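You operate a simulated robot arm through the tools that you are given. There is no shell and no other tool. Be economical: measure what you need, move in short steps, check, and stop when the job is done.

Carry out the task below with a simulated two-armed robot. There is one attempt and no reset: what you move stays moved.

## Task
Take the teal tea towel from the sideboard end of the table and lay it out flat on the top of the side table.
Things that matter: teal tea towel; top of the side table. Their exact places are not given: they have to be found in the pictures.

Only the result counts: the job must be done as asked and must still hold three seconds after the hand-in. Knocking over, shifting, dropping, spilling or breaking anything else fails it. Flat cloth is picked up by pressing the open fingertips on it (5 to 10 N) and closing them slowly along it; thin cloth reads only 2 to 8 mm in the jaws.

## Robot
Two 7-joint arms with two-finger parallel grippers on one trunk, on a base that drives. Base frame: it is fixed to the floor where the robot stands at the start and does not move with it; the origin is under the middle of the robot, x ahead of it, y to its left, z up. Readings come in cm, rad, newtons and seconds.
The left shoulder is at the start at [6, 18.9, 105.3], the right one opposite. Places, roughly: top of the side table [-110, 110, 90]. Payload 3.43 kg a hand.
The TCP of each hand is the grasp point between the finger pads, 3 cm short of the fingertips. In the tool frame z runs along the fingers and y along their closing line. The gripper opens to 9.4 cm. The fingers are 2.8 cm wide and 1 cm thick; the gripper's body (5 by 9.6 cm) begins 5.5 cm behind the TCP.
Orientation is that of the tool frame in the base frame, as a unit quaternion [x, y, z, w]. With the fingers straight down and closing along the base's y, the tool's x points along the base's -x, its y along +y and its z along -z.

## Interface
- The arms move only by the tool move_arm. It takes "left_motion", "right_motion" or both (then of equal length, played together; a hand with none holds still); each is one flat list of numbers, 7 for each row, row after row: the shift along the tool's x, y, z in units of 150 mm (1.0 is 150 mm), then the turn, a rotation vector about the tool's x, y, z in units of 60 degrees (1.0 is 60 degrees), then the gripper command, from -1 (fully open) to 1 (shut), values between in proportion. In form: [x, y, z, ax, ay, az, claw, x, y, z, ax, ay, az, claw, ...]. A call has 1 to 20 rows; each row is the pose to reach, as a shift and turn from the pose commanded when the call began, along the tool's axes at that moment. A call with a number of a shift or a turn outside -1 to 1 is refused whole. A row lasts 0.2 s, in which the tool goes at most 5 cm and 0.15 rad; a call with a longer step from one row to the next is refused whole, and so is a gripper value outside its range. A pose out of reach is approached as far as the arm can. The call stops where the force on the tool passes 40 N (or 10 N more than at its start, if that is more) or the arm is blocked; 0.2 s more then pass. The fingers move at their own pace (about 15.3 cm/s each) and stop on an object; they squeeze with about 34 N. The grip force told is the motor's: it shows also when the fingers shut on nothing. Time passes only in rows, and 0.2 s behind the last, so rows that repeat a pose let the fingers close. It gives the time, the measured TCP pose, the force on the tool (base axes), the opening and the grip force at its end, in the units of the frame above (readings bear some noise), with the torque about the TCP (base axes, N m) and any sound that the robot's microphone picked up.
- Cameras (640 x 400 px; columns grow to the right, rows downward): "scene" is now at [0.4, -0.56, 158.56]; the picture's right is [-0.08, -1.00, 0.00], its down [-0.89, 0.07, -0.46] and it looks along [0.46, -0.04, -0.89] (base axes); focal length 248 px, centre (320, 200). "left" rides on the left gripper at [7.6, -1.4, -10.3] in its tool frame; the picture's right is [0.18, 0.98, 0.00], its down [-0.75, 0.14, -0.64] and it looks along [-0.63, 0.12, 0.77] (tool axes); focal length 243 px, centre (320, 200). "right" rides on the right gripper at [7.6, 1.4, -10.2] in its tool frame; the picture's right is [-0.18, 0.98, 0.00], its down [-0.75, -0.14, -0.64] and it looks along [-0.63, -0.12, 0.77] (tool axes); focal length 243 px, centre (320, 200).
- capture(camera): a new picture of that camera. It takes no simulated time.
- move_column(by): slides the trunk up (or, below 0, down) by that many cm; the arms and the scene camera ride with it, the base frame stays. It gives what a move gives, with no picture.
- roll_base(legs): drives the robot by 1 to 6 legs, each [ahead, left, turn to the left] in cm, cm and rad, along the robot's own axes; the way and the turn of a leg run together, so that a leg with both is an arc; at most 150 cm and 3.142 rad a leg. The arms and the cameras ride along, it lands a little off, and it stops where it bumps. It gives what a move gives.
- turn_head(pan, tilt): turns the head with the scene camera to pan (to the left, within 1.501 rad either way) and tilt (down, from -0.506 to 1.204), counted from straight ahead of the robot. It gives what a move gives.
- locate(camera, pixels): for up to 12 pixels [column, row] of the newest picture of that camera ("zoom" is the newest enlarged one), the place [x, y, z] in the base frame of the surface seen there, good to about 0.2 cm. It takes no simulated time.
- inspect(camera, box): a new picture of the part [left, top, right, bottom] of that camera's present view, enlarged. It takes no simulated time.
- hand_in(): hands the job in; it is judged then, once.

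Keep the steps short. Do not move on a guess: measure, check each grasp and each placing, and mend mistakes. In all there are 80 turns and 62 pictures (those below and enlarged ones count). Leave the grippers open and the arms clear of the work at the hand-in unless told otherwise, and finish with a single line.

The tools are called after ">>>" by a JSON object that holds its "api" and its "payload". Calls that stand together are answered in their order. move_arm: Moves the arms, as the interface text tells. Its arguments: {"type":"object","properties":{"left_motion":{"type":"array"},"right_motion":{"type":"array"}},"required":[]} The other tools are called the same way: move_column (by) slides the trunk up or down; roll_base (legs) drives the base; turn_head (pan, tilt) turns the head that bears the scene camera; capture (camera) takes a picture; locate (camera, pixels) gives the place of the surface under pixels of a picture; inspect (camera, box) takes an enlarged picture of a part of a camera's view; hand_in () hands the job in.

At the start:

```text
time: 0.0
left_eef_pos: [41.04, 4.44, 95.11]
left_orientation: [0.0, 1.0, -0.001, 0.0]
left_ft_force: [0.1, -0.2, 0.2]
left_wrist_torque: [-0.01, 0.01, 0.04]
left_opening: 9.38
left_grasp_force: 0.0
right_eef_pos: [33.62, -24.09, 96.17]
right_orientation: [0.0, 1.0, 0.001, 0.0]
right_ft_force: [0.9, 0.6, 0.2]
right_wrist_torque: [0.0, -0.01, 0.0]
right_opening: 9.41
right_grasp_force: 0.1
trunk travel left (down, up): [-72.5, 26.5]
robot x, y, heading: [-0.03, -0.32, 0.005]
head pan, tilt: [-0.082, 1.096]
```

scene: 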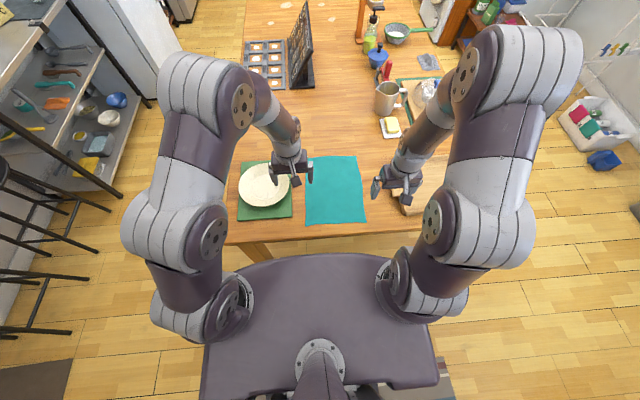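
right: 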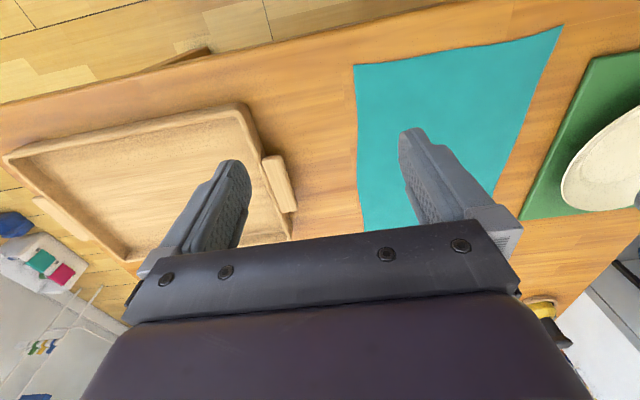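
left: 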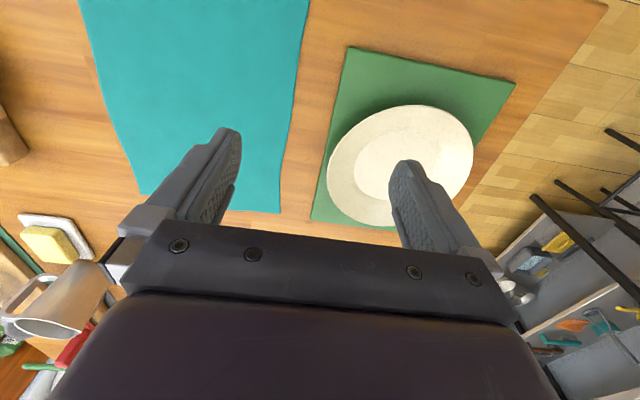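

I see one teal cloth at scene pixels about (305–367, 155–225). I measure its corners and edges, and look toward the side table.

>>> {"api": "locate", "payload": {"camera": "scene", "pixels": [[308, 158], [356, 157], [365, 221], [307, 223], [335, 190], [330, 223], [300, 200], [292, 215], [395, 215], [340, 230]]}}

>>> {"api": "turn_head", "payload": {"pan": 1.5, "tilt": 0.5}}

>>> {"api": "capture", "payload": {"camera": "scene"}}

```text
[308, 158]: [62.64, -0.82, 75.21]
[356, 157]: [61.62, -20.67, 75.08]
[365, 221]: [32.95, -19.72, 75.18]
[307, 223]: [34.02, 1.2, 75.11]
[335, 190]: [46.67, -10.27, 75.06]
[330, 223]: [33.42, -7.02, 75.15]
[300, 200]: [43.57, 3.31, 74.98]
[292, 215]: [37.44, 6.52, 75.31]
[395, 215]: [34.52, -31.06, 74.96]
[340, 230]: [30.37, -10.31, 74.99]
```

```text
time: 1.6
left_eef_pos: [41.08, 4.39, 95.16]
left_orientation: [0.0, 1.0, 0.0, 0.0]
left_ft_force: [0.6, 0.1, -0.2]
left_wrist_torque: [0.01, 0.01, 0.01]
left_opening: 9.4
left_grasp_force: 0.1
right_eef_pos: [33.45, -24.14, 96.24]
right_orientation: [0.0, 1.0, 0.0, 0.001]
right_ft_force: [-0.1, -0.9, -0.3]
right_wrist_torque: [-0.04, -0.02, 0.05]
right_opening: 9.4
right_grasp_force: 0.1
trunk travel left (down, up): [-72.5, 26.5]
robot x, y, heading: [-0.13, -0.16, -0.001]
head pan, tilt: [1.499, 0.499]
```

```text
58 pictures are left
```

scene: 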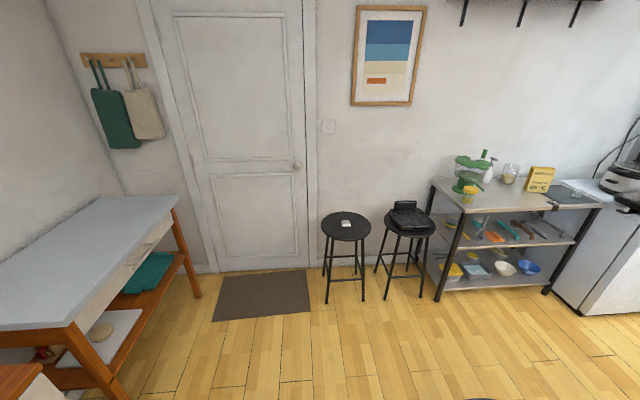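

The side table is the white-topped one at left. I measure its top and look at what is on the rest of the main table to make sure which teal cloth is meant.

>>> {"api": "locate", "payload": {"camera": "scene", "pixels": [[104, 200], [174, 199], [70, 322], [4, 325], [90, 260], [30, 260], [130, 250], [110, 380]]}}

>>> {"api": "turn_head", "payload": {"pan": 0.0, "tilt": 0.55}}

>>> {"api": "capture", "payload": {"camera": "scene"}}

```text
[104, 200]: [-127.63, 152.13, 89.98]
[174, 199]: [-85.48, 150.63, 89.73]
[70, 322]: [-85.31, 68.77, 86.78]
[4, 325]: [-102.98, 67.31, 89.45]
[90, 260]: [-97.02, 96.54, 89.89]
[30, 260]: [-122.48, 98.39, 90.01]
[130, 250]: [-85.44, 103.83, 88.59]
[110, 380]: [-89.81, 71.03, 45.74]
```

```text
time: 3.2
left_eef_pos: [41.12, 4.4, 95.19]
left_orientation: [0.0, 1.0, 0.0, 0.0]
left_ft_force: [-0.6, -0.5, -0.2]
left_wrist_torque: [0.03, 0.02, 0.03]
left_opening: 9.4
left_grasp_force: 0.1
right_eef_pos: [33.52, -24.11, 96.29]
right_orientation: [0.001, 1.0, 0.0, -0.001]
right_ft_force: [0.1, -0.1, 0.6]
right_wrist_torque: [0.02, 0.01, -0.01]
right_opening: 9.39
right_grasp_force: 0.1
trunk travel left (down, up): [-72.5, 26.5]
robot x, y, heading: [-0.17, -0.01, 0.004]
head pan, tilt: [0.0, 0.55]
```

```text
57 pictures are left
```

scene: 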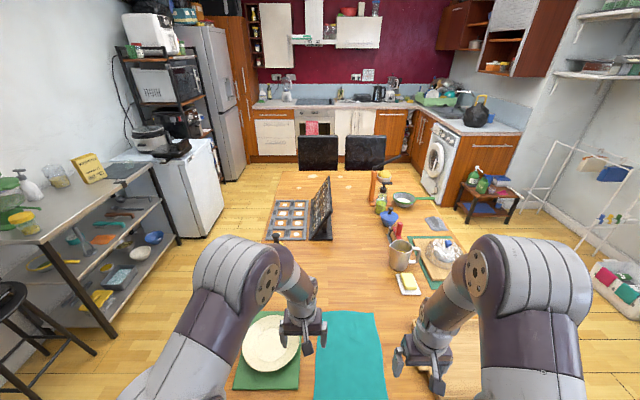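

Only one teal towel is visible. Now a closer view of it to measure corners precisely.

>>> {"api": "turn_head", "payload": {"pan": -0.08, "tilt": 1.1}}

>>> {"api": "inspect", "payload": {"camera": "scene", "box": [220, 130, 440, 260]}}

```text
time: 4.2
left_eef_pos: [40.93, 4.39, 95.14]
left_orientation: [0.001, 1.0, 0.0, 0.0]
left_ft_force: [0.2, 0.2, -0.5]
left_wrist_torque: [0.0, -0.05, -0.01]
left_opening: 9.43
left_grasp_force: 0.1
right_eef_pos: [33.38, -24.16, 96.33]
right_orientation: [0.0, 1.0, 0.0, 0.001]
right_ft_force: [0.1, -0.3, -0.6]
right_wrist_torque: [-0.01, 0.0, -0.05]
right_opening: 9.36
right_grasp_force: 0.1
trunk travel left (down, up): [-72.5, 26.5]
robot x, y, heading: [-0.33, 0.02, -0.002]
head pan, tilt: [-0.08, 1.1]
```

```text
2.91 times, centred on (330, 195) of scene
```

zoom: 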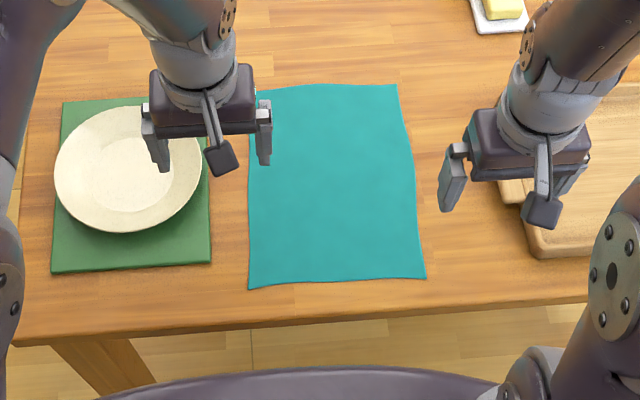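

>>> {"api": "locate", "payload": {"camera": "zoom", "pixels": [[249, 287], [424, 276], [397, 86], [262, 93], [212, 262], [209, 180], [540, 250], [502, 200], [330, 285], [330, 305], [413, 160], [249, 190]]}}

```text
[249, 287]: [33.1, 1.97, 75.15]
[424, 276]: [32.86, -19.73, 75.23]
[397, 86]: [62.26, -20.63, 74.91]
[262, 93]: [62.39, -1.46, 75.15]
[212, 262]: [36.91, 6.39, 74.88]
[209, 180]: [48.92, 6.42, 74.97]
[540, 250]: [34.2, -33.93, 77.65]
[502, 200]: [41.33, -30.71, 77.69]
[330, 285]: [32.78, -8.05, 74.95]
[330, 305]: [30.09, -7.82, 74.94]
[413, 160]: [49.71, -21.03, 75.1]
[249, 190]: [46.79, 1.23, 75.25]
```

The towel's near edge lies at x≈32.9, from y≈2.0 to −19.8, flat at z≈75.1 on the table (75.0). I'll grip that edge near its two corners with the fingers closing across the edge (along x). First I turn both hands outward by 60°, moving over the corners.

>>> {"api": "move_arm", "payload": {"left_motion": [0.07, -0.035, 0, 0, 0, 0.125, 0, 0.14, -0.07, 0, 0, 0, 0.25, 0, 0.21, -0.105, 0, 0, 0, 0.375, 0, 0.28, -0.14, 0, 0, 0, 0.5, 0, 0.35, -0.175, 0, 0, 0, 0.625, 0, 0.42, -0.21, 0, 0, 0, 0.75, 0, 0.49, -0.245, 0, 0, 0, 0.875, 0, 0.56, -0.28, 0, 0, 0, 1.0, 0], "right_motion": [0.007, 0.05, 0, 0, 0, -0.125, 0, 0.015, 0.1, 0, 0, 0, -0.25, 0, 0.022, 0.15, 0, 0, 0, -0.375, 0, 0.03, 0.2, 0, 0, 0, -0.5, 0, 0.037, 0.255, 0, 0, 0, -0.625, 0, 0.045, 0.305, 0, 0, 0, -0.75, 0, 0.052, 0.355, 0, 0, 0, -0.875, 0, 0.06, 0.407, 0, 0, 0, -1.0, 0]}}

```text
time: 6.0
left_eef_pos: [32.67, 0.37, 95.17]
left_orientation: [0.501, 0.866, 0.0, 0.0]
left_ft_force: [-0.3, -1.6, -0.5]
left_wrist_torque: [0.0, -0.04, -0.01]
left_opening: 4.7
left_grasp_force: 0.1
right_eef_pos: [32.6, -18.02, 96.28]
right_orientation: [-0.501, 0.865, 0.0, 0.0]
right_ft_force: [-1.2, -1.0, 0.2]
right_wrist_torque: [0.0, -0.01, 0.01]
right_opening: 4.69
right_grasp_force: 0.1
trunk travel left (down, up): [-72.5, 26.5]
robot x, y, heading: [0.14, -0.28, 0.001]
head pan, tilt: [-0.08, 1.1]
```

Both are over their corners. I finish the turn (30° more) and descend to about z=81.

>>> {"api": "move_arm", "payload": {"left_motion": [0, 0, 0.1, 0, 0, 0.125, 0, 0, 0, 0.25, 0, 0, 0.25, 0, 0, 0, 0.4, 0, 0, 0.375, 0, 0, 0, 0.6, 0, 0, 0.5, 0, 0, 0, 0.8, 0, 0, 0.5, 0, 0, 0, 0.95, 0, 0, 0.5, 0], "right_motion": [0, 0, 0.1, 0, 0, -0.125, 0, 0, 0, 0.25, 0, 0, -0.25, 0, 0, 0, 0.4, 0, 0, -0.375, 0, 0, 0, 0.6, 0, 0, -0.5, 0, 0, 0, 0.8, 0, 0, -0.5, 0, 0, 0, 0.98, 0, 0, -0.5, 0]}}

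>>> {"api": "capture", "payload": {"camera": "left"}}

>>> {"api": "capture", "payload": {"camera": "right"}}

>>> {"api": "inspect", "payload": {"camera": "scene", "box": [220, 130, 440, 260]}}

```text
time: 7.4
left_eef_pos: [32.73, 0.28, 80.99]
left_orientation: [0.708, 0.707, 0.0, 0.0]
left_ft_force: [-0.1, 0.2, 0.2]
left_wrist_torque: [0.0, 0.0, 0.02]
left_opening: 4.7
left_grasp_force: 0.0
right_eef_pos: [32.73, -17.89, 81.67]
right_orientation: [0.707, -0.707, 0.0, 0.0]
right_ft_force: [0.2, -0.5, -0.3]
right_wrist_torque: [0.0, 0.01, 0.0]
right_opening: 4.73
right_grasp_force: 0.1
trunk travel left (down, up): [-72.5, 26.5]
robot x, y, heading: [0.04, -0.11, -0.0]
head pan, tilt: [-0.08, 1.1]
```

```text
55 pictures are left
```

left: 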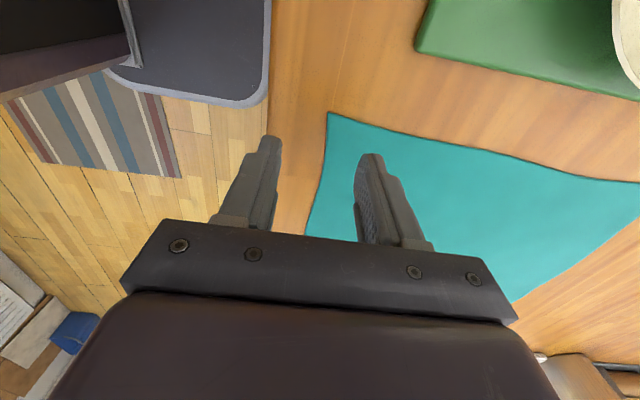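

```text
54 pictures are left
```

right: 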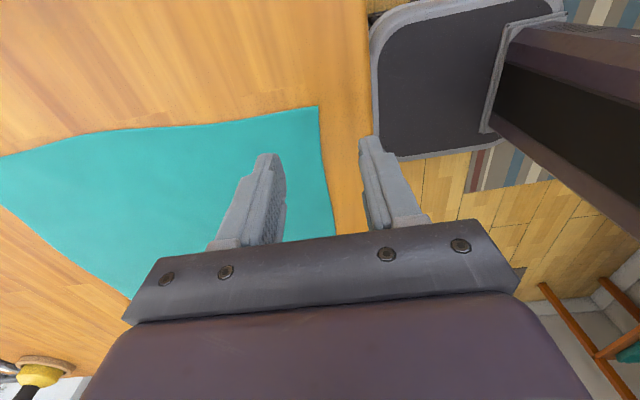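

```text
2.91 times, centred on (330, 195) of scene
```

zoom: 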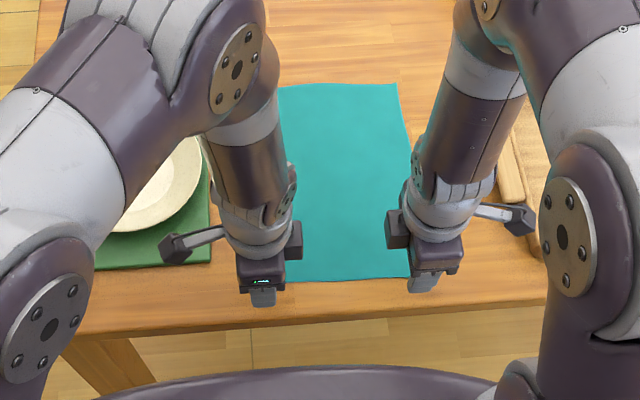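

The near finger of each hand is off the cloth over the bare table strip, the far one over the cloth. I descend gently to near contact.

>>> {"api": "move_arm", "payload": {"left_motion": [0, 0, 0.08, 0, 0, 0, 0, 0, 0, 0.14, 0, 0, 0, 0, 0, 0, 0.187, 0, 0, 0, 0, 0, 0, 0.187, 0, 0, 0, 0], "right_motion": [0, 0, 0.1, 0, 0, 0, 0, 0, 0, 0.18, 0, 0, 0, 0, 0, 0, 0.232, 0, 0, 0, 0, 0, 0, 0.232, 0, 0, 0, 0]}}

```text
time: 8.4
left_eef_pos: [32.65, 0.08, 78.13]
left_orientation: [0.707, 0.707, -0.001, 0.0]
left_ft_force: [-0.5, 0.2, 2.1]
left_wrist_torque: [0.02, -0.04, 0.01]
left_opening: 4.71
left_grasp_force: 0.0
right_eef_pos: [32.6, -18.02, 78.16]
right_orientation: [-0.707, 0.707, 0.0, 0.0]
right_ft_force: [-0.6, -0.9, 0.5]
right_wrist_torque: [-0.04, 0.0, -0.02]
right_opening: 4.7
right_grasp_force: 0.1
trunk travel left (down, up): [-72.5, 26.5]
robot x, y, heading: [-0.02, -0.08, 0.0]
head pan, tilt: [-0.08, 1.1]
```

Light contact on the left (2 N), almost on the right. I press a little more.

>>> {"api": "move_arm", "payload": {"left_motion": [0, 0, 0.01, 0, 0, 0, 0, 0, 0, 0.01, 0, 0, 0, 0], "right_motion": [0, 0, 0.012, 0, 0, 0, 0, 0, 0, 0.015, 0, 0, 0, 0]}}

```text
time: 9.0
left_eef_pos: [32.58, 0.02, 78.11]
left_orientation: [0.707, 0.707, 0.001, 0.001]
left_ft_force: [1.5, 2.5, 10.9]
left_wrist_torque: [0.14, -0.34, 0.08]
left_opening: 4.78
left_grasp_force: 0.3
right_eef_pos: [32.59, -17.99, 78.08]
right_orientation: [0.708, -0.707, 0.001, -0.002]
right_ft_force: [-0.3, -6.2, 29.0]
right_wrist_torque: [-0.43, -0.81, -0.21]
right_opening: 4.63
right_grasp_force: 0.1
trunk travel left (down, up): [-72.5, 26.5]
robot x, y, heading: [0.14, -0.11, -0.004]
head pan, tilt: [-0.08, 1.1]
```

Right presses too much (29 N); I back it off ~1.5 mm and read again.

>>> {"api": "move_arm", "payload": {"left_motion": [0, 0, -0.002, 0, 0, 0, 0, 0, 0, -0.002, 0, 0, 0, 0], "right_motion": [0, 0, -0.01, 0, 0, 0, 0, 0, 0, -0.01, 0, 0, 0, 0]}}

```text
time: 9.6
left_eef_pos: [32.46, 0.13, 78.2]
left_orientation: [0.707, 0.707, 0.002, 0.003]
left_ft_force: [0.5, 2.6, 30.1]
left_wrist_torque: [0.24, -0.87, 0.08]
left_opening: 4.71
left_grasp_force: 0.1
right_eef_pos: [32.44, -18.0, 78.12]
right_orientation: [-0.707, 0.707, -0.002, 0.001]
right_ft_force: [2.7, -1.5, 10.8]
right_wrist_torque: [-0.17, -0.4, -0.01]
right_opening: 4.83
right_grasp_force: 1.1
trunk travel left (down, up): [-72.5, 26.5]
robot x, y, heading: [0.26, -0.09, -0.002]
head pan, tilt: [-0.08, 1.1]
```

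Left now reads 30 N (late settling). I back it off too.

>>> {"api": "move_arm", "payload": {"left_motion": [0, 0, -0.011, 0, 0, 0, 0, 0, 0, -0.011, 0, 0, 0, 0, 0, 0, -0.011, 0, 0, 0, 0], "right_motion": [0, 0, -0.002, 0, 0, 0, 0, 0, 0, -0.002, 0, 0, 0, 0, 0, 0, -0.002, 0, 0, 0, 0]}}

```text
time: 10.4
left_eef_pos: [32.58, 0.11, 78.18]
left_orientation: [0.707, 0.707, 0.0, 0.001]
left_ft_force: [0.3, -2.2, 8.9]
left_wrist_torque: [0.0, -0.29, -0.06]
left_opening: 4.76
left_grasp_force: 0.1
right_eef_pos: [32.47, -17.88, 78.15]
right_orientation: [-0.707, 0.708, 0.0, 0.001]
right_ft_force: [0.7, -0.3, 16.1]
right_wrist_torque: [-0.18, -0.5, 0.0]
right_opening: 4.77
right_grasp_force: 0.3
trunk travel left (down, up): [-72.5, 26.5]
robot x, y, heading: [0.11, -0.05, -0.004]
head pan, tilt: [-0.08, 1.1]
```

Left 9 N, right 16 N. I ease the right slightly and close both slowly.

>>> {"api": "move_arm", "payload": {"left_motion": [0, 0, 0, 0, 0, 0, 0.08, 0, 0, 0, 0, 0, 0, 0.16, 0, 0, 0, 0, 0, 0, 0.24, 0, 0, 0, 0, 0, 0, 0.32, 0, 0, 0, 0, 0, 0, 0.4, 0, 0, 0, 0, 0, 0, 0.48, 0, 0, 0, 0, 0, 0, 0.56, 0, 0, 0, 0, 0, 0, 0.64, 0, 0, 0, 0, 0, 0, 0.72, 0, 0, 0, 0, 0, 0, 0.8, 0, 0, 0, 0, 0, 0, 0.88, 0, 0, 0, 0, 0, 0, 0.96, 0, 0, 0, 0, 0, 0, 1, 0, 0, 0, 0, 0, 0, 1, 0, 0, 0, 0, 0, 0, 1], "right_motion": [0, 0, -0.004, 0, 0, 0, 0.08, 0, 0, -0.004, 0, 0, 0, 0.16, 0, 0, -0.004, 0, 0, 0, 0.24, 0, 0, -0.004, 0, 0, 0, 0.32, 0, 0, -0.004, 0, 0, 0, 0.4, 0, 0, -0.004, 0, 0, 0, 0.48, 0, 0, -0.004, 0, 0, 0, 0.56, 0, 0, -0.004, 0, 0, 0, 0.64, 0, 0, -0.004, 0, 0, 0, 0.72, 0, 0, -0.004, 0, 0, 0, 0.8, 0, 0, -0.004, 0, 0, 0, 0.88, 0, 0, -0.004, 0, 0, 0, 0.96, 0, 0, -0.004, 0, 0, 0, 1, 0, 0, -0.004, 0, 0, 0, 1, 0, 0, -0.004, 0, 0, 0, 1]}}

>>> {"api": "capture", "payload": {"camera": "left"}}

>>> {"api": "capture", "payload": {"camera": "right"}}

```text
time: 13.6
left_eef_pos: [32.57, 0.06, 78.15]
left_orientation: [0.708, 0.707, 0.001, 0.001]
left_ft_force: [0.6, -2.1, 8.6]
left_wrist_torque: [-0.02, -0.06, 0.03]
left_opening: 0.2
left_grasp_force: 33.9
right_eef_pos: [32.52, -17.88, 78.2]
right_orientation: [0.707, -0.707, 0.0, 0.0]
right_ft_force: [0.5, 1.2, 4.4]
right_wrist_torque: [0.02, -0.05, 0.04]
right_opening: 0.24
right_grasp_force: 34.1
trunk travel left (down, up): [-72.5, 26.5]
robot x, y, heading: [-0.31, -0.18, -0.006]
head pan, tilt: [-0.08, 1.1]
```

```text
52 pictures are left
```

left: 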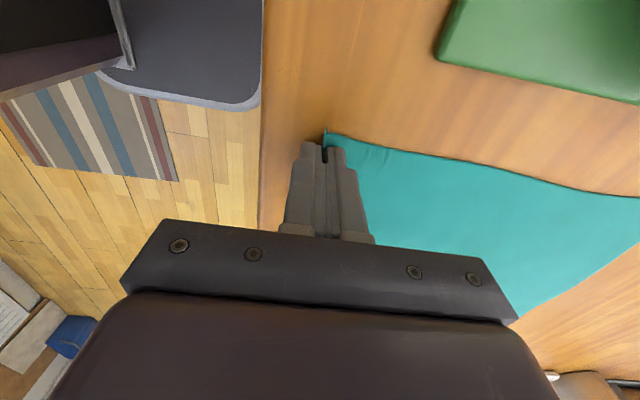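

```text
51 pictures are left
```

right: 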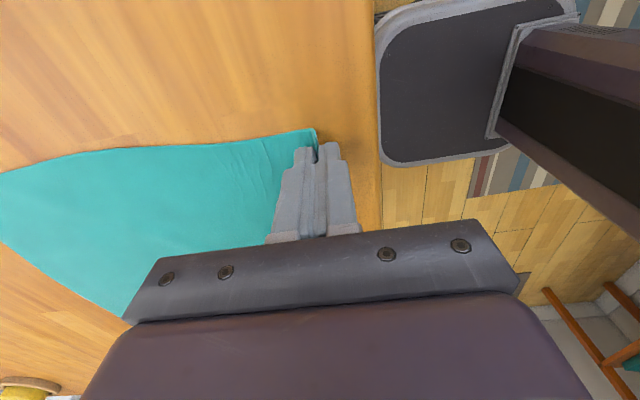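

Both jaws read 2.0–2.4 mm with cloth bunched in them. I lift 9 cm and check.

>>> {"api": "move_arm", "payload": {"left_motion": [0, 0, -0.1, 0, 0, 0, 1, 0, 0, -0.2, 0, 0, 0, 1, 0, 0, -0.3, 0, 0, 0, 1, 0, 0, -0.4, 0, 0, 0, 1, 0, 0, -0.5, 0, 0, 0, 1, 0, 0, -0.6, 0, 0, 0, 1], "right_motion": [0, 0, -0.1, 0, 0, 0, 1, 0, 0, -0.2, 0, 0, 0, 1, 0, 0, -0.3, 0, 0, 0, 1, 0, 0, -0.4, 0, 0, 0, 1, 0, 0, -0.5, 0, 0, 0, 1, 0, 0, -0.6, 0, 0, 0, 1]}}

>>> {"api": "inspect", "payload": {"camera": "scene", "box": [220, 130, 440, 260]}}

>>> {"api": "capture", "payload": {"camera": "left"}}

>>> {"api": "capture", "payload": {"camera": "right"}}

```text
time: 15.0
left_eef_pos: [32.63, 0.2, 87.01]
left_orientation: [0.707, 0.707, 0.0, 0.001]
left_ft_force: [0.0, -2.9, 0.4]
left_wrist_torque: [-0.08, -0.02, -0.04]
left_opening: 0.2
left_grasp_force: 34.2
right_eef_pos: [32.62, -17.99, 87.17]
right_orientation: [-0.707, 0.707, 0.0, -0.001]
right_ft_force: [-0.1, 3.3, 0.2]
right_wrist_torque: [0.03, 0.04, 0.0]
right_opening: 0.23
right_grasp_force: 34.1
trunk travel left (down, up): [-72.5, 26.5]
robot x, y, heading: [0.22, 0.14, 0.001]
head pan, tilt: [-0.08, 1.1]
```

```text
2.91 times, centred on (330, 195) of scene
```

zoom: 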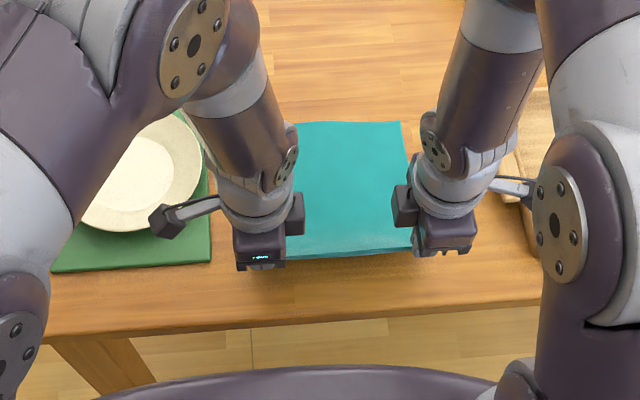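

```text
49 pictures are left
```

left: 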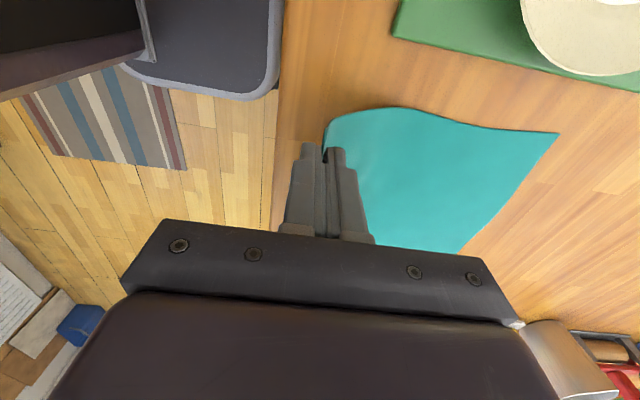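

```text
48 pictures are left
```

right: 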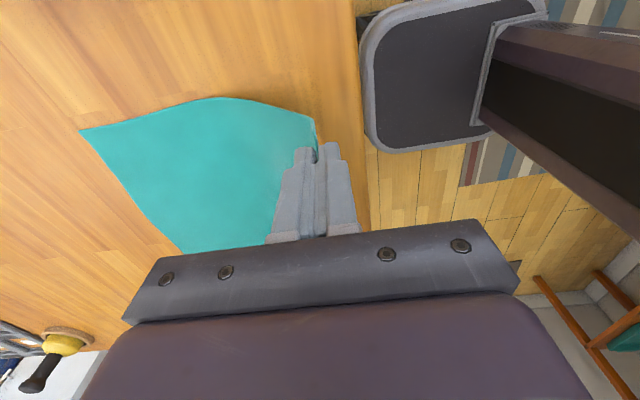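

Both corners hold with the edge taut between them. I raise the trunk 22 cm.

>>> {"api": "move_column", "payload": {"by": 22}}

>>> {"api": "move_arm", "payload": {"left_motion": [0, 0, -0.15, 0, 0, 0, 1, 0, 0, -0.3, 0, 0, 0, 1, 0, 0, -0.45, 0, 0, 0, 1, 0, 0, -0.6, 0, 0, 0, 1, 0, 0, -0.75, 0, 0, 0, 1, 0, 0, -0.9, 0, 0, 0, 1, 0, 0, -1, 0, 0, 0, 1], "right_motion": [0, 0, -0.15, 0, 0, 0, 1, 0, 0, -0.3, 0, 0, 0, 1, 0, 0, -0.45, 0, 0, 0, 1, 0, 0, -0.6, 0, 0, 0, 1, 0, 0, -0.75, 0, 0, 0, 1, 0, 0, -0.9, 0, 0, 0, 1, 0, 0, -1, 0, 0, 0, 1]}}

>>> {"api": "capture", "payload": {"camera": "scene"}}

```text
time: 17.4
left_eef_pos: [32.7, 0.29, 109.07]
left_orientation: [0.707, 0.708, 0.0, 0.0]
left_ft_force: [-0.2, -2.9, 0.2]
left_wrist_torque: [-0.12, 0.03, 0.02]
left_opening: 0.21
left_grasp_force: 34.2
right_eef_pos: [32.67, -18.09, 109.07]
right_orientation: [-0.707, 0.707, 0.0, 0.0]
right_ft_force: [0.1, 2.8, 0.3]
right_wrist_torque: [0.06, -0.01, 0.0]
right_opening: 0.23
right_grasp_force: 34.2
trunk travel left (down, up): [-94.5, 4.5]
robot x, y, heading: [-0.11, -0.31, -0.004]
head pan, tilt: [-0.08, 1.1]
```

```text
time: 18.9
left_eef_pos: [32.57, 0.12, 124.2]
left_orientation: [0.707, 0.707, -0.001, -0.001]
left_ft_force: [-0.7, -0.8, -0.7]
left_wrist_torque: [0.02, 0.01, 0.01]
left_opening: 0.18
left_grasp_force: 33.8
right_eef_pos: [32.63, -17.97, 124.14]
right_orientation: [0.707, -0.707, 0.0, 0.0]
right_ft_force: [-0.9, 0.1, -0.2]
right_wrist_torque: [0.0, 0.01, -0.03]
right_opening: 0.24
right_grasp_force: 33.9
trunk travel left (down, up): [-94.5, 4.5]
robot x, y, heading: [0.34, 0.0, 0.005]
head pan, tilt: [-0.08, 1.1]
```

```text
47 pictures are left
```

scene: 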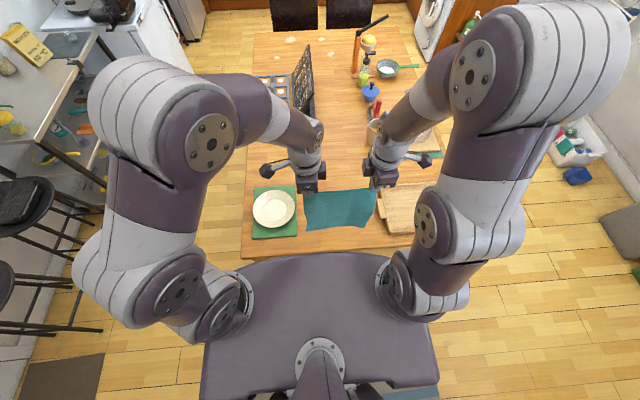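

I verify the hang and both grips with the wrist cameras, and look to the left rear for the driving path.

>>> {"api": "capture", "payload": {"camera": "left"}}

>>> {"api": "locate", "payload": {"camera": "scene", "pixels": [[315, 195], [368, 192], [310, 225], [370, 224], [340, 210], [20, 200], [30, 270]]}}

>>> {"api": "turn_head", "payload": {"pan": 1.5, "tilt": 0.8}}

>>> {"api": "capture", "payload": {"camera": "scene"}}

```text
46 pictures are left
```

left: 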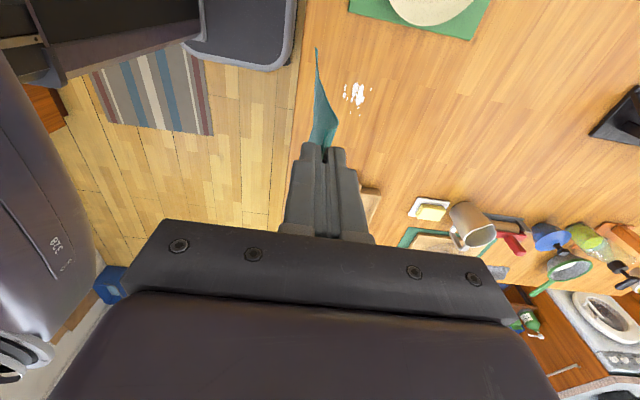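

```text
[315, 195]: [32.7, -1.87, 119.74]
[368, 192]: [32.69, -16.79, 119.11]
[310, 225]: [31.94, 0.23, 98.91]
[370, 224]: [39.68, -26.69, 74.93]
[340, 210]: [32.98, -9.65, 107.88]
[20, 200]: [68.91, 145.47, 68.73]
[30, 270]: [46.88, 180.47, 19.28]
```

```text
time: 20.6
left_eef_pos: [32.81, 0.09, 124.08]
left_orientation: [0.707, 0.707, 0.0, 0.0]
left_ft_force: [1.4, -1.2, -0.3]
left_wrist_torque: [-0.01, -0.03, 0.01]
left_opening: 0.22
left_grasp_force: 34.1
right_eef_pos: [32.51, -17.9, 124.19]
right_orientation: [0.707, -0.707, 0.0, 0.0]
right_ft_force: [-0.5, 0.6, -0.8]
right_wrist_torque: [-0.03, 0.02, 0.0]
right_opening: 0.22
right_grasp_force: 33.8
trunk travel left (down, up): [-94.5, 4.5]
robot x, y, heading: [0.18, 0.17, -0.001]
head pan, tilt: [1.499, 0.799]
```

```text
45 pictures are left
```

scene: 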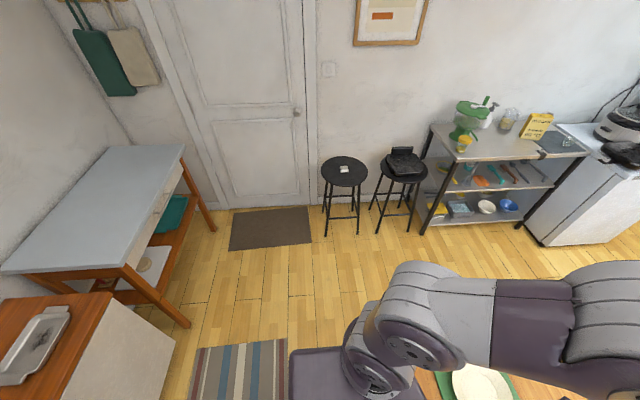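

There is another wooden cabinet with a tray between me and the side table. I measure cabinet, side table and stools.

>>> {"api": "locate", "payload": {"camera": "scene", "pixels": [[111, 298], [60, 388], [40, 300], [172, 340], [184, 150], [110, 147], [3, 270], [110, 272], [187, 325], [343, 175], [327, 232], [270, 300]]}}

```text
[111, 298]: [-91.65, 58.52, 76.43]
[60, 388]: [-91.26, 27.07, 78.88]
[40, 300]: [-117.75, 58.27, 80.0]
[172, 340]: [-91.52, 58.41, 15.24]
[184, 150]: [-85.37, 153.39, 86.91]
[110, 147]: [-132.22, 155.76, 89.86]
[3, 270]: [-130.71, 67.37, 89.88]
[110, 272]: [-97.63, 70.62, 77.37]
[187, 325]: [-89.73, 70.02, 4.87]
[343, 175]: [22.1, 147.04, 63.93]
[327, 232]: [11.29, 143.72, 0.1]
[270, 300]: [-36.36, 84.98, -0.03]
```

Path is clear: back 35, slide left 110, then turn to face −x (the stool at (22,147) stays clear), with the towel's hem at z≈92.

>>> {"api": "roll_base", "payload": {"legs": [[-35, 0, 0], [0, 110, 0], [0, 0, 1.57], [0, 0, 1.57]]}}

>>> {"api": "turn_head", "payload": {"pan": 0, "tilt": 0.9}}

>>> {"api": "capture", "payload": {"camera": "scene"}}

```text
time: 35.7
left_eef_pos: [-66.92, 110.63, 124.23]
left_orientation: [-0.697, 0.717, 0.0, 0.0]
left_ft_force: [0.3, 1.1, 0.3]
left_wrist_torque: [0.0, -0.03, -0.04]
left_opening: 0.15
left_grasp_force: 33.7
right_eef_pos: [-66.52, 128.72, 124.12]
right_orientation: [0.717, 0.697, 0.0, 0.0]
right_ft_force: [0.7, -0.2, 0.5]
right_wrist_torque: [-0.01, 0.03, -0.02]
right_opening: 0.24
right_grasp_force: 33.7
trunk travel left (down, up): [-94.5, 4.5]
robot x, y, heading: [-34.37, 109.53, 3.112]
head pan, tilt: [1.499, 0.799]
```

```text
time: 37.3
left_eef_pos: [-67.03, 110.53, 124.18]
left_orientation: [-0.697, 0.717, 0.0, -0.001]
left_ft_force: [-1.2, 0.1, -0.4]
left_wrist_torque: [0.02, 0.02, -0.05]
left_opening: 0.17
left_grasp_force: 34.5
right_eef_pos: [-66.46, 128.73, 124.0]
right_orientation: [0.716, 0.698, 0.0, 0.0]
right_ft_force: [-0.1, -0.6, -0.8]
right_wrist_torque: [-0.02, 0.01, -0.06]
right_opening: 0.21
right_grasp_force: 33.9
trunk travel left (down, up): [-94.5, 4.5]
robot x, y, heading: [-34.41, 109.79, 3.111]
head pan, tilt: [0.0, 0.901]
```

```text
44 pictures are left
```

scene: 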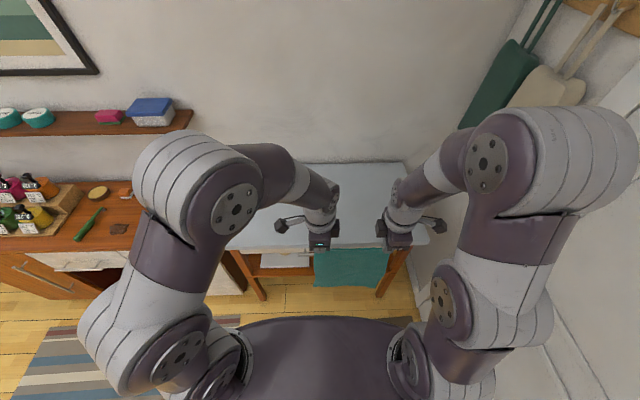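

The side table top ahead looks bare. I raise the hands 7 cm for hem clearance, then drive 19 ahead and 8 left, correcting heading.

>>> {"api": "move_arm", "payload": {"left_motion": [0, 0, -0.15, 0, 0, 0, 1, 0, 0, -0.3, 0, 0, 0, 1, 0, 0, -0.47, 0, 0, 0, 1], "right_motion": [0, 0, -0.15, 0, 0, 0, 1, 0, 0, -0.3, 0, 0, 0, 1, 0, 0, -0.47, 0, 0, 0, 1]}}

>>> {"api": "roll_base", "payload": {"legs": [[0, 0, 0.03], [0, 8, 0], [10, 0, 0], [9, 0, 0]]}}

>>> {"api": "capture", "payload": {"camera": "scene"}}

>>> {"api": "capture", "payload": {"camera": "left"}}

```text
time: 38.1
left_eef_pos: [-66.88, 110.65, 131.17]
left_orientation: [-0.697, 0.717, 0.0, 0.0]
left_ft_force: [0.3, -0.2, 0.8]
left_wrist_torque: [0.02, 0.03, -0.02]
left_opening: 0.19
left_grasp_force: 34.0
right_eef_pos: [-66.61, 128.5, 131.3]
right_orientation: [0.717, 0.697, 0.001, 0.0]
right_ft_force: [0.8, 0.1, -0.4]
right_wrist_torque: [0.0, 0.04, -0.01]
right_opening: 0.22
right_grasp_force: 33.9
trunk travel left (down, up): [-94.5, 4.5]
robot x, y, heading: [-34.31, 109.35, 3.114]
head pan, tilt: [0.0, 0.901]
```

```text
time: 41.0
left_eef_pos: [-85.54, 101.46, 131.3]
left_orientation: [0.709, -0.706, -0.001, 0.002]
left_ft_force: [-0.4, 0.5, 0.3]
left_wrist_torque: [0.02, 0.06, -0.02]
left_opening: 0.17
left_grasp_force: 34.1
right_eef_pos: [-85.72, 119.6, 131.35]
right_orientation: [0.706, 0.708, 0.0, -0.002]
right_ft_force: [0.0, -0.3, 0.6]
right_wrist_torque: [0.02, 0.02, -0.03]
right_opening: 0.23
right_grasp_force: 34.3
trunk travel left (down, up): [-94.5, 4.5]
robot x, y, heading: [-53.17, 101.78, -3.141]
head pan, tilt: [0.0, 0.901]
```

```text
43 pictures are left
```

scene: 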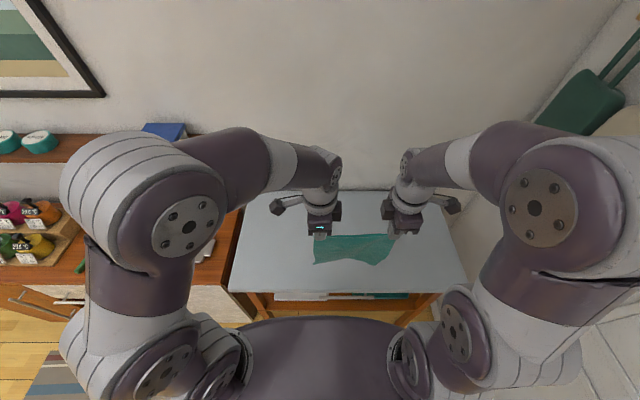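

```text
42 pictures are left
```

left: 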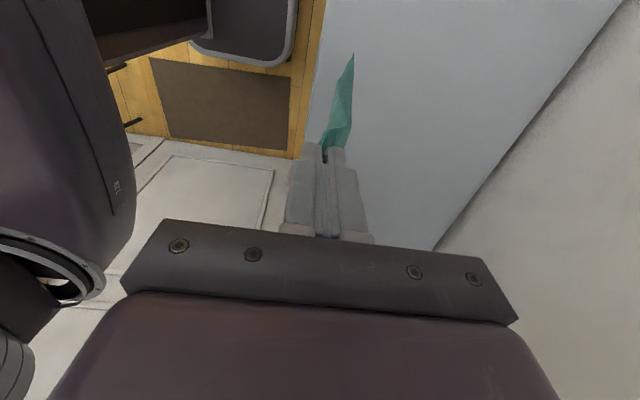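

Table top is bare and the towel hangs freely above its near edge. I move both hands forward (left tool +y, right tool −y) 15 cm, then 15 more.

>>> {"api": "move_arm", "payload": {"left_motion": [0, 0.12, 0, 0, 0, 0, 1, 0, 0.25, 0, 0, 0, 0, 1, 0, 0.37, 0, 0, 0, 0, 1, 0, 0.5, 0, 0, 0, 0, 1, 0, 0.62, 0, 0, 0, 0, 1, 0, 0.75, 0, 0, 0, 0, 1, 0, 0.87, 0, 0, 0, 0, 1, 0, 1, 0, 0, 0, 0, 1], "right_motion": [0, -0.12, 0, 0, 0, 0, 1, 0, -0.25, 0, 0, 0, 0, 1, 0, -0.37, 0, 0, 0, 0, 1, 0, -0.5, 0, 0, 0, 0, 1, 0, -0.62, 0, 0, 0, 0, 1, 0, -0.75, 0, 0, 0, 0, 1, 0, -0.87, 0, 0, 0, 0, 1, 0, -1, 0, 0, 0, 0, 1]}}

>>> {"api": "move_arm", "payload": {"left_motion": [0, 0.12, 0, 0, 0, 0, 1, 0, 0.25, 0, 0, 0, 0, 1, 0, 0.37, 0, 0, 0, 0, 1, 0, 0.5, 0, 0, 0, 0, 1, 0, 0.62, 0, 0, 0, 0, 1, 0, 0.75, 0, 0, 0, 0, 1, 0, 0.87, 0, 0, 0, 0, 1, 0, 0.96, 0, 0, 0, 0, 1, 0, 0.96, 0, 0, 0, 0, 1], "right_motion": [0, -0.12, 0, 0, 0, 0, 1, 0, -0.25, 0, 0, 0, 0, 1, 0, -0.37, 0, 0, 0, 0, 1, 0, -0.5, 0, 0, 0, 0, 1, 0, -0.62, 0, 0, 0, 0, 1, 0, -0.75, 0, 0, 0, 0, 1, 0, -0.87, 0, 0, 0, 0, 1, 0, -0.96, 0, 0, 0, 0, 1, 0, -0.96, 0, 0, 0, 0, 1]}}

>>> {"api": "capture", "payload": {"camera": "scene"}}

```text
time: 42.8
left_eef_pos: [-99.29, 101.14, 129.54]
left_orientation: [0.709, -0.705, -0.001, -0.001]
left_ft_force: [-0.1, 7.6, 0.5]
left_wrist_torque: [0.21, 0.05, 0.01]
left_opening: 0.17
left_grasp_force: 34.1
left hand out of reach, approached as far as the arm can: row 6, 7, 8
right_eef_pos: [-101.13, 119.41, 130.87]
right_orientation: [0.706, 0.709, 0.0, 0.0]
right_ft_force: [0.9, -7.7, -1.6]
right_wrist_torque: [-0.19, -0.04, -0.01]
right_opening: 0.22
right_grasp_force: 33.7
right hand out of reach, approached as far as the arm can: row 8
trunk travel left (down, up): [-94.5, 4.5]
robot x, y, heading: [-53.51, 101.52, -3.133]
head pan, tilt: [0.0, 0.901]
```

```text
time: 44.9
left_eef_pos: [-106.16, 98.96, 124.04]
left_orientation: [0.708, -0.706, -0.005, 0.0]
left_ft_force: [-0.9, 23.7, 3.3]
left_wrist_torque: [0.82, 0.01, 0.03]
left_opening: 0.15
left_grasp_force: 33.8
left hand out of reach, approached as far as the arm can: row 1, 2, 3, 4, 5, 6, 7, 8, 9
right_eef_pos: [-107.05, 119.33, 125.81]
right_orientation: [0.706, 0.709, 0.0, 0.003]
right_ft_force: [1.7, -23.3, -2.8]
right_wrist_torque: [-0.62, 0.03, 0.04]
right_opening: 0.22
right_grasp_force: 34.4
right hand out of reach, approached as far as the arm can: row 1, 2, 3, 4, 5, 6, 7, 8, 9
trunk travel left (down, up): [-94.5, 4.5]
robot x, y, heading: [-53.26, 101.94, -3.137]
head pan, tilt: [0.0, 0.901]
stopped in row 9 (right hand): the force on the tool passed its limit (the readings are from after the stop); the commanded pose is now the measured one
```

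```text
41 pictures are left
```

scene: 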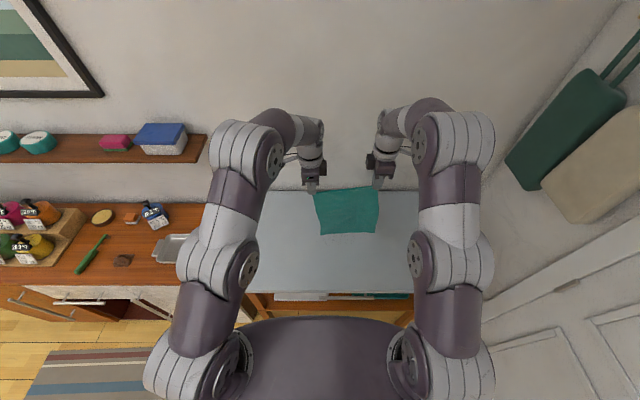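

High up, the arms reach only x≈−106 and stretched the towel (23 N). So I'll lay it the other way: hem down near the front edge, hands travelling away and down. First relax the stretch and come back level.

>>> {"api": "move_arm", "payload": {"left_motion": [-0.13, -0.1, 0, 0, 0, 0, 1, -0.13, -0.23, 0, 0, 0, 0, 1, -0.13, -0.36, 0, 0, 0, 0, 1, -0.13, -0.5, 0, 0, 0, 0, 1, -0.13, -0.63, 0, 0, 0, 0, 1, -0.13, -0.76, 0, 0, 0, 0, 1, -0.13, -0.9, 0, 0, 0, 0, 1, -0.13, -0.9, 0, 0, 0, 0, 1], "right_motion": [0, 0.12, 0.03, 0, 0, 0, 1, 0, 0.26, 0.06, 0, 0, 0, 1, 0, 0.4, 0.12, 0, 0, 0, 1, 0, 0.54, 0.12, 0, 0, 0, 1, 0, 0.68, 0.12, 0, 0, 0, 1, 0, 0.82, 0.12, 0, 0, 0, 1, 0, 0.96, 0.12, 0, 0, 0, 1, 0, 0.96, 0.12, 0, 0, 0, 1]}}

>>> {"api": "capture", "payload": {"camera": "left"}}

>>> {"api": "inspect", "payload": {"camera": "scene", "box": [220, 130, 480, 330]}}

```text
time: 46.7
left_eef_pos: [-92.77, 100.69, 123.72]
left_orientation: [0.708, -0.706, -0.002, -0.001]
left_ft_force: [0.2, 0.5, -0.2]
left_wrist_torque: [0.0, 0.02, -0.01]
left_opening: 0.16
left_grasp_force: 33.7
right_eef_pos: [-92.65, 119.46, 123.91]
right_orientation: [0.706, 0.708, -0.001, 0.002]
right_ft_force: [0.8, -0.1, -0.3]
right_wrist_torque: [-0.02, 0.01, -0.02]
right_opening: 0.22
right_grasp_force: 34.4
trunk travel left (down, up): [-94.5, 4.5]
robot x, y, heading: [-53.14, 101.64, -3.138]
head pan, tilt: [0.0, 0.901]
```

```text
40 pictures are left
```

left: 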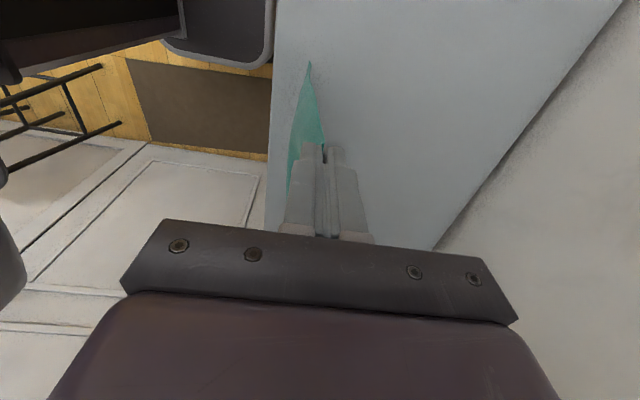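

```text
2.00 times, centred on (350, 230) of scene
```

zoom: 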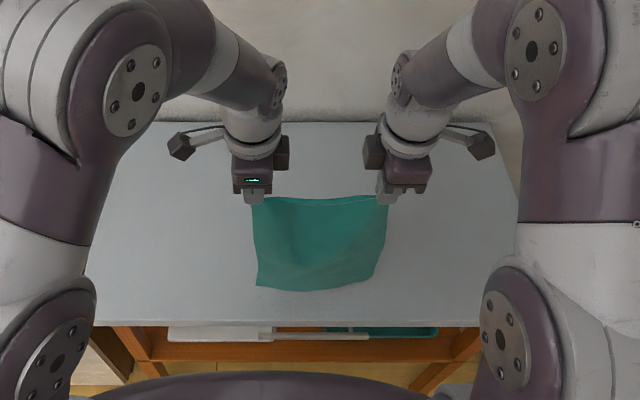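

The grip is intact. I measure the hem's place relative to the table's front edge.

>>> {"api": "locate", "payload": {"camera": "zoom", "pixels": [[262, 284], [310, 288], [362, 280], [268, 202], [378, 203], [320, 240], [300, 318], [300, 300]]}}

```text
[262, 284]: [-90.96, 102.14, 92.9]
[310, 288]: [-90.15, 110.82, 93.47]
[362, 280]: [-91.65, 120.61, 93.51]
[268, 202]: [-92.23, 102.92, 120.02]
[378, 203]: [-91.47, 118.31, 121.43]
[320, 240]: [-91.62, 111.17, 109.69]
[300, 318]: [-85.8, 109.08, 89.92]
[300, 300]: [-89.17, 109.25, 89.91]
```

Hem hangs at z≈93, x≈−91. I drive 3 cm nearer, then bring the hands back 5 cm so the hem is near x≈−89, and lower until it touches.

>>> {"api": "roll_base", "payload": {"legs": [[3, 0, 0]]}}

>>> {"api": "move_arm", "payload": {"left_motion": [0, -0.1, 0, 0, 0, 0, 1, 0, -0.2, 0, 0, 0, 0, 1, 0, -0.33, 0, 0, 0, 0, 1, 0, -0.33, 0, 0, 0, 0, 1, 0, -0.33, 0.07, 0, 0, 0, 1, 0, -0.33, 0.14, 0, 0, 0, 1, 0, -0.33, 0.2, 0, 0, 0, 1, 0, -0.33, 0.2, 0, 0, 0, 1], "right_motion": [0, 0.1, 0, 0, 0, 0, 1, 0, 0.2, 0, 0, 0, 0, 1, 0, 0.33, 0, 0, 0, 0, 1, 0, 0.33, 0, 0, 0, 0, 1, 0, 0.33, 0.07, 0, 0, 0, 1, 0, 0.33, 0.14, 0, 0, 0, 1, 0, 0.33, 0.2, 0, 0, 0, 1, 0, 0.33, 0.2, 0, 0, 0, 1]}}

>>> {"api": "inspect", "payload": {"camera": "scene", "box": [220, 130, 480, 330]}}

```text
time: 47.5
left_eef_pos: [-94.86, 100.7, 124.01]
left_orientation: [0.708, -0.706, -0.004, 0.002]
left_ft_force: [0.8, -0.4, 0.3]
left_wrist_torque: [0.03, 0.08, -0.01]
left_opening: 0.18
left_grasp_force: 33.7
right_eef_pos: [-94.81, 119.36, 124.28]
right_orientation: [0.706, 0.708, -0.003, 0.0]
right_ft_force: [0.7, 0.7, 1.2]
right_wrist_torque: [0.01, 0.08, -0.02]
right_opening: 0.2
right_grasp_force: 34.2
trunk travel left (down, up): [-94.5, 4.5]
robot x, y, heading: [-56.28, 101.82, -3.134]
head pan, tilt: [0.0, 0.901]
```

```text
time: 49.3
left_eef_pos: [-90.56, 100.76, 120.76]
left_orientation: [0.709, -0.706, -0.002, -0.001]
left_ft_force: [0.6, 0.4, 0.0]
left_wrist_torque: [0.02, 0.01, -0.01]
left_opening: 0.17
left_grasp_force: 34.3
right_eef_pos: [-90.49, 119.53, 120.96]
right_orientation: [0.705, 0.709, -0.002, 0.002]
right_ft_force: [-0.2, -0.4, -0.1]
right_wrist_torque: [0.0, -0.01, -0.02]
right_opening: 0.18
right_grasp_force: 34.0
trunk travel left (down, up): [-94.5, 4.5]
robot x, y, heading: [-56.26, 102.08, -3.14]
head pan, tilt: [0.0, 0.901]
```

```text
2.00 times, centred on (350, 230) of scene
```

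zoom: 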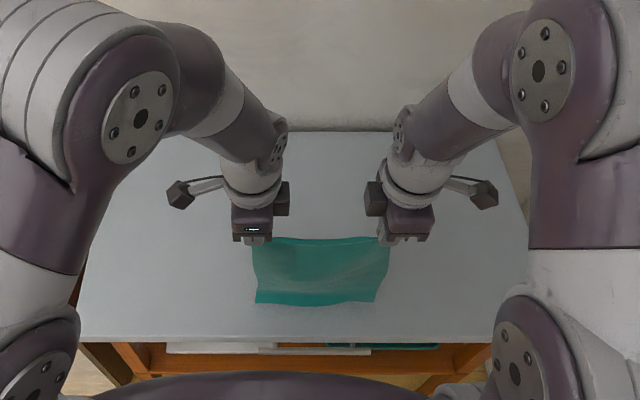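

>>> {"api": "locate", "payload": {"camera": "zoom", "pixels": [[260, 301], [315, 304], [370, 298], [300, 336], [315, 290], [315, 275], [315, 312]]}}

```text
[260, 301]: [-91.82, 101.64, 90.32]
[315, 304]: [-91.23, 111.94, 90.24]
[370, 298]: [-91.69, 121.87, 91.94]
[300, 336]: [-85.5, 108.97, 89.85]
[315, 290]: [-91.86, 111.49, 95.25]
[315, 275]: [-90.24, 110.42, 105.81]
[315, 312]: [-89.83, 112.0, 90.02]
```

The hem just touches the table at x≈−91. I move hands forward a bit first so the hem trails toward me, then forward and down.

>>> {"api": "move_arm", "payload": {"left_motion": [0, 0.1, 0, 0, 0, 0, 1, 0, 0.2, 0, 0, 0, 0, 1, 0, 0.27, 0.01, 0, 0, 0, 1, 0, 0.37, 0.08, 0, 0, 0, 1, 0, 0.47, 0.17, 0, 0, 0, 1, 0, 0.57, 0.26, 0, 0, 0, 1, 0, 0.67, 0.35, 0, 0, 0, 1, 0, 0.77, 0.43, 0, 0, 0, 1, 0, 0.77, 0.43, 0, 0, 0, 1], "right_motion": [0, -0.1, 0, 0, 0, 0, 1, 0, -0.2, 0, 0, 0, 0, 1, 0, -0.27, 0.01, 0, 0, 0, 1, 0, -0.37, 0.08, 0, 0, 0, 1, 0, -0.47, 0.17, 0, 0, 0, 1, 0, -0.57, 0.26, 0, 0, 0, 1, 0, -0.67, 0.35, 0, 0, 0, 1, 0, -0.77, 0.43, 0, 0, 0, 1, 0, -0.77, 0.43, 0, 0, 0, 1]}}

>>> {"api": "inspect", "payload": {"camera": "scene", "box": [220, 130, 480, 330]}}

```text
time: 51.3
left_eef_pos: [-102.16, 100.92, 114.33]
left_orientation: [0.709, -0.705, -0.003, 0.0]
left_ft_force: [0.5, 0.3, 0.5]
left_wrist_torque: [0.02, 0.05, 0.01]
left_opening: 0.18
left_grasp_force: 34.1
right_eef_pos: [-102.04, 119.45, 114.47]
right_orientation: [0.706, 0.708, -0.001, 0.001]
right_ft_force: [0.2, -0.4, 0.2]
right_wrist_torque: [-0.01, 0.04, 0.02]
right_opening: 0.2
right_grasp_force: 33.8
trunk travel left (down, up): [-94.5, 4.5]
robot x, y, heading: [-56.1, 101.83, -3.136]
head pan, tilt: [0.0, 0.901]
```

```text
2.00 times, centred on (350, 230) of scene
```

zoom: 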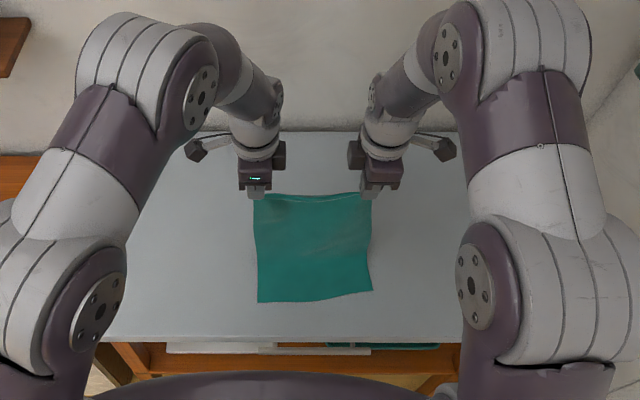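

>>> {"api": "locate", "payload": {"camera": "zoom", "pixels": [[260, 300], [315, 300], [370, 289], [315, 285], [315, 265], [315, 245], [315, 225], [315, 205]]}}

```text
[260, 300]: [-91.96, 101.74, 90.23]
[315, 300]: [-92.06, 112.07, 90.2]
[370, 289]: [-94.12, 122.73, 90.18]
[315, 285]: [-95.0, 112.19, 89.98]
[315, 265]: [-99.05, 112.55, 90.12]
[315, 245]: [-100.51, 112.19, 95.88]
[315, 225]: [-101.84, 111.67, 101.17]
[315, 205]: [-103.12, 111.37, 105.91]
```

8 cm is already lying flat, hem at x≈−92. I continue forward 11 and down 12.

>>> {"api": "move_arm", "payload": {"left_motion": [0, 0.1, 0.1, 0, 0, 0, 1, 0, 0.21, 0.21, 0, 0, 0, 1, 0, 0.32, 0.33, 0, 0, 0, 1, 0, 0.43, 0.45, 0, 0, 0, 1, 0, 0.53, 0.57, 0, 0, 0, 1, 0, 0.63, 0.69, 0, 0, 0, 1, 0, 0.73, 0.8, 0, 0, 0, 1, 0, 0.73, 0.8, 0, 0, 0, 1], "right_motion": [0, -0.1, 0.1, 0, 0, 0, 1, 0, -0.21, 0.21, 0, 0, 0, 1, 0, -0.32, 0.33, 0, 0, 0, 1, 0, -0.43, 0.45, 0, 0, 0, 1, 0, -0.53, 0.57, 0, 0, 0, 1, 0, -0.63, 0.69, 0, 0, 0, 1, 0, -0.73, 0.8, 0, 0, 0, 1, 0, -0.73, 0.8, 0, 0, 0, 1]}}

>>> {"api": "inspect", "payload": {"camera": "scene", "box": [220, 130, 480, 330]}}

```text
time: 53.1
left_eef_pos: [-113.14, 100.7, 102.55]
left_orientation: [0.708, -0.706, -0.003, 0.0]
left_ft_force: [0.5, 0.7, -1.2]
left_wrist_torque: [0.01, 0.06, 0.0]
left_opening: 0.19
left_grasp_force: 33.8
right_eef_pos: [-112.97, 119.43, 102.55]
right_orientation: [0.706, 0.708, -0.001, 0.002]
right_ft_force: [-0.2, -0.3, -0.1]
right_wrist_torque: [0.0, 0.01, 0.0]
right_opening: 0.21
right_grasp_force: 33.6
trunk travel left (down, up): [-94.5, 4.5]
robot x, y, heading: [-56.25, 101.28, -3.134]
head pan, tilt: [0.0, 0.901]
```

```text
2.00 times, centred on (350, 230) of scene
```

zoom: 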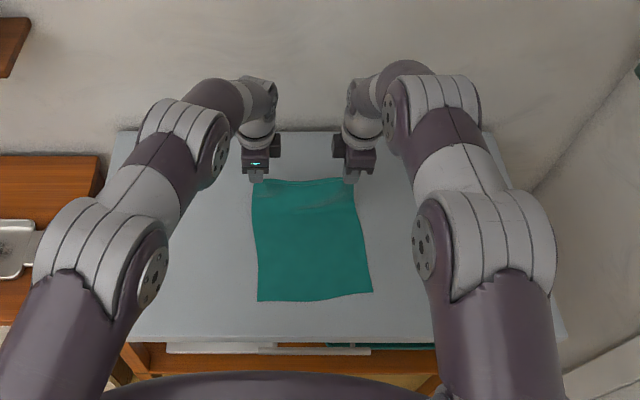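

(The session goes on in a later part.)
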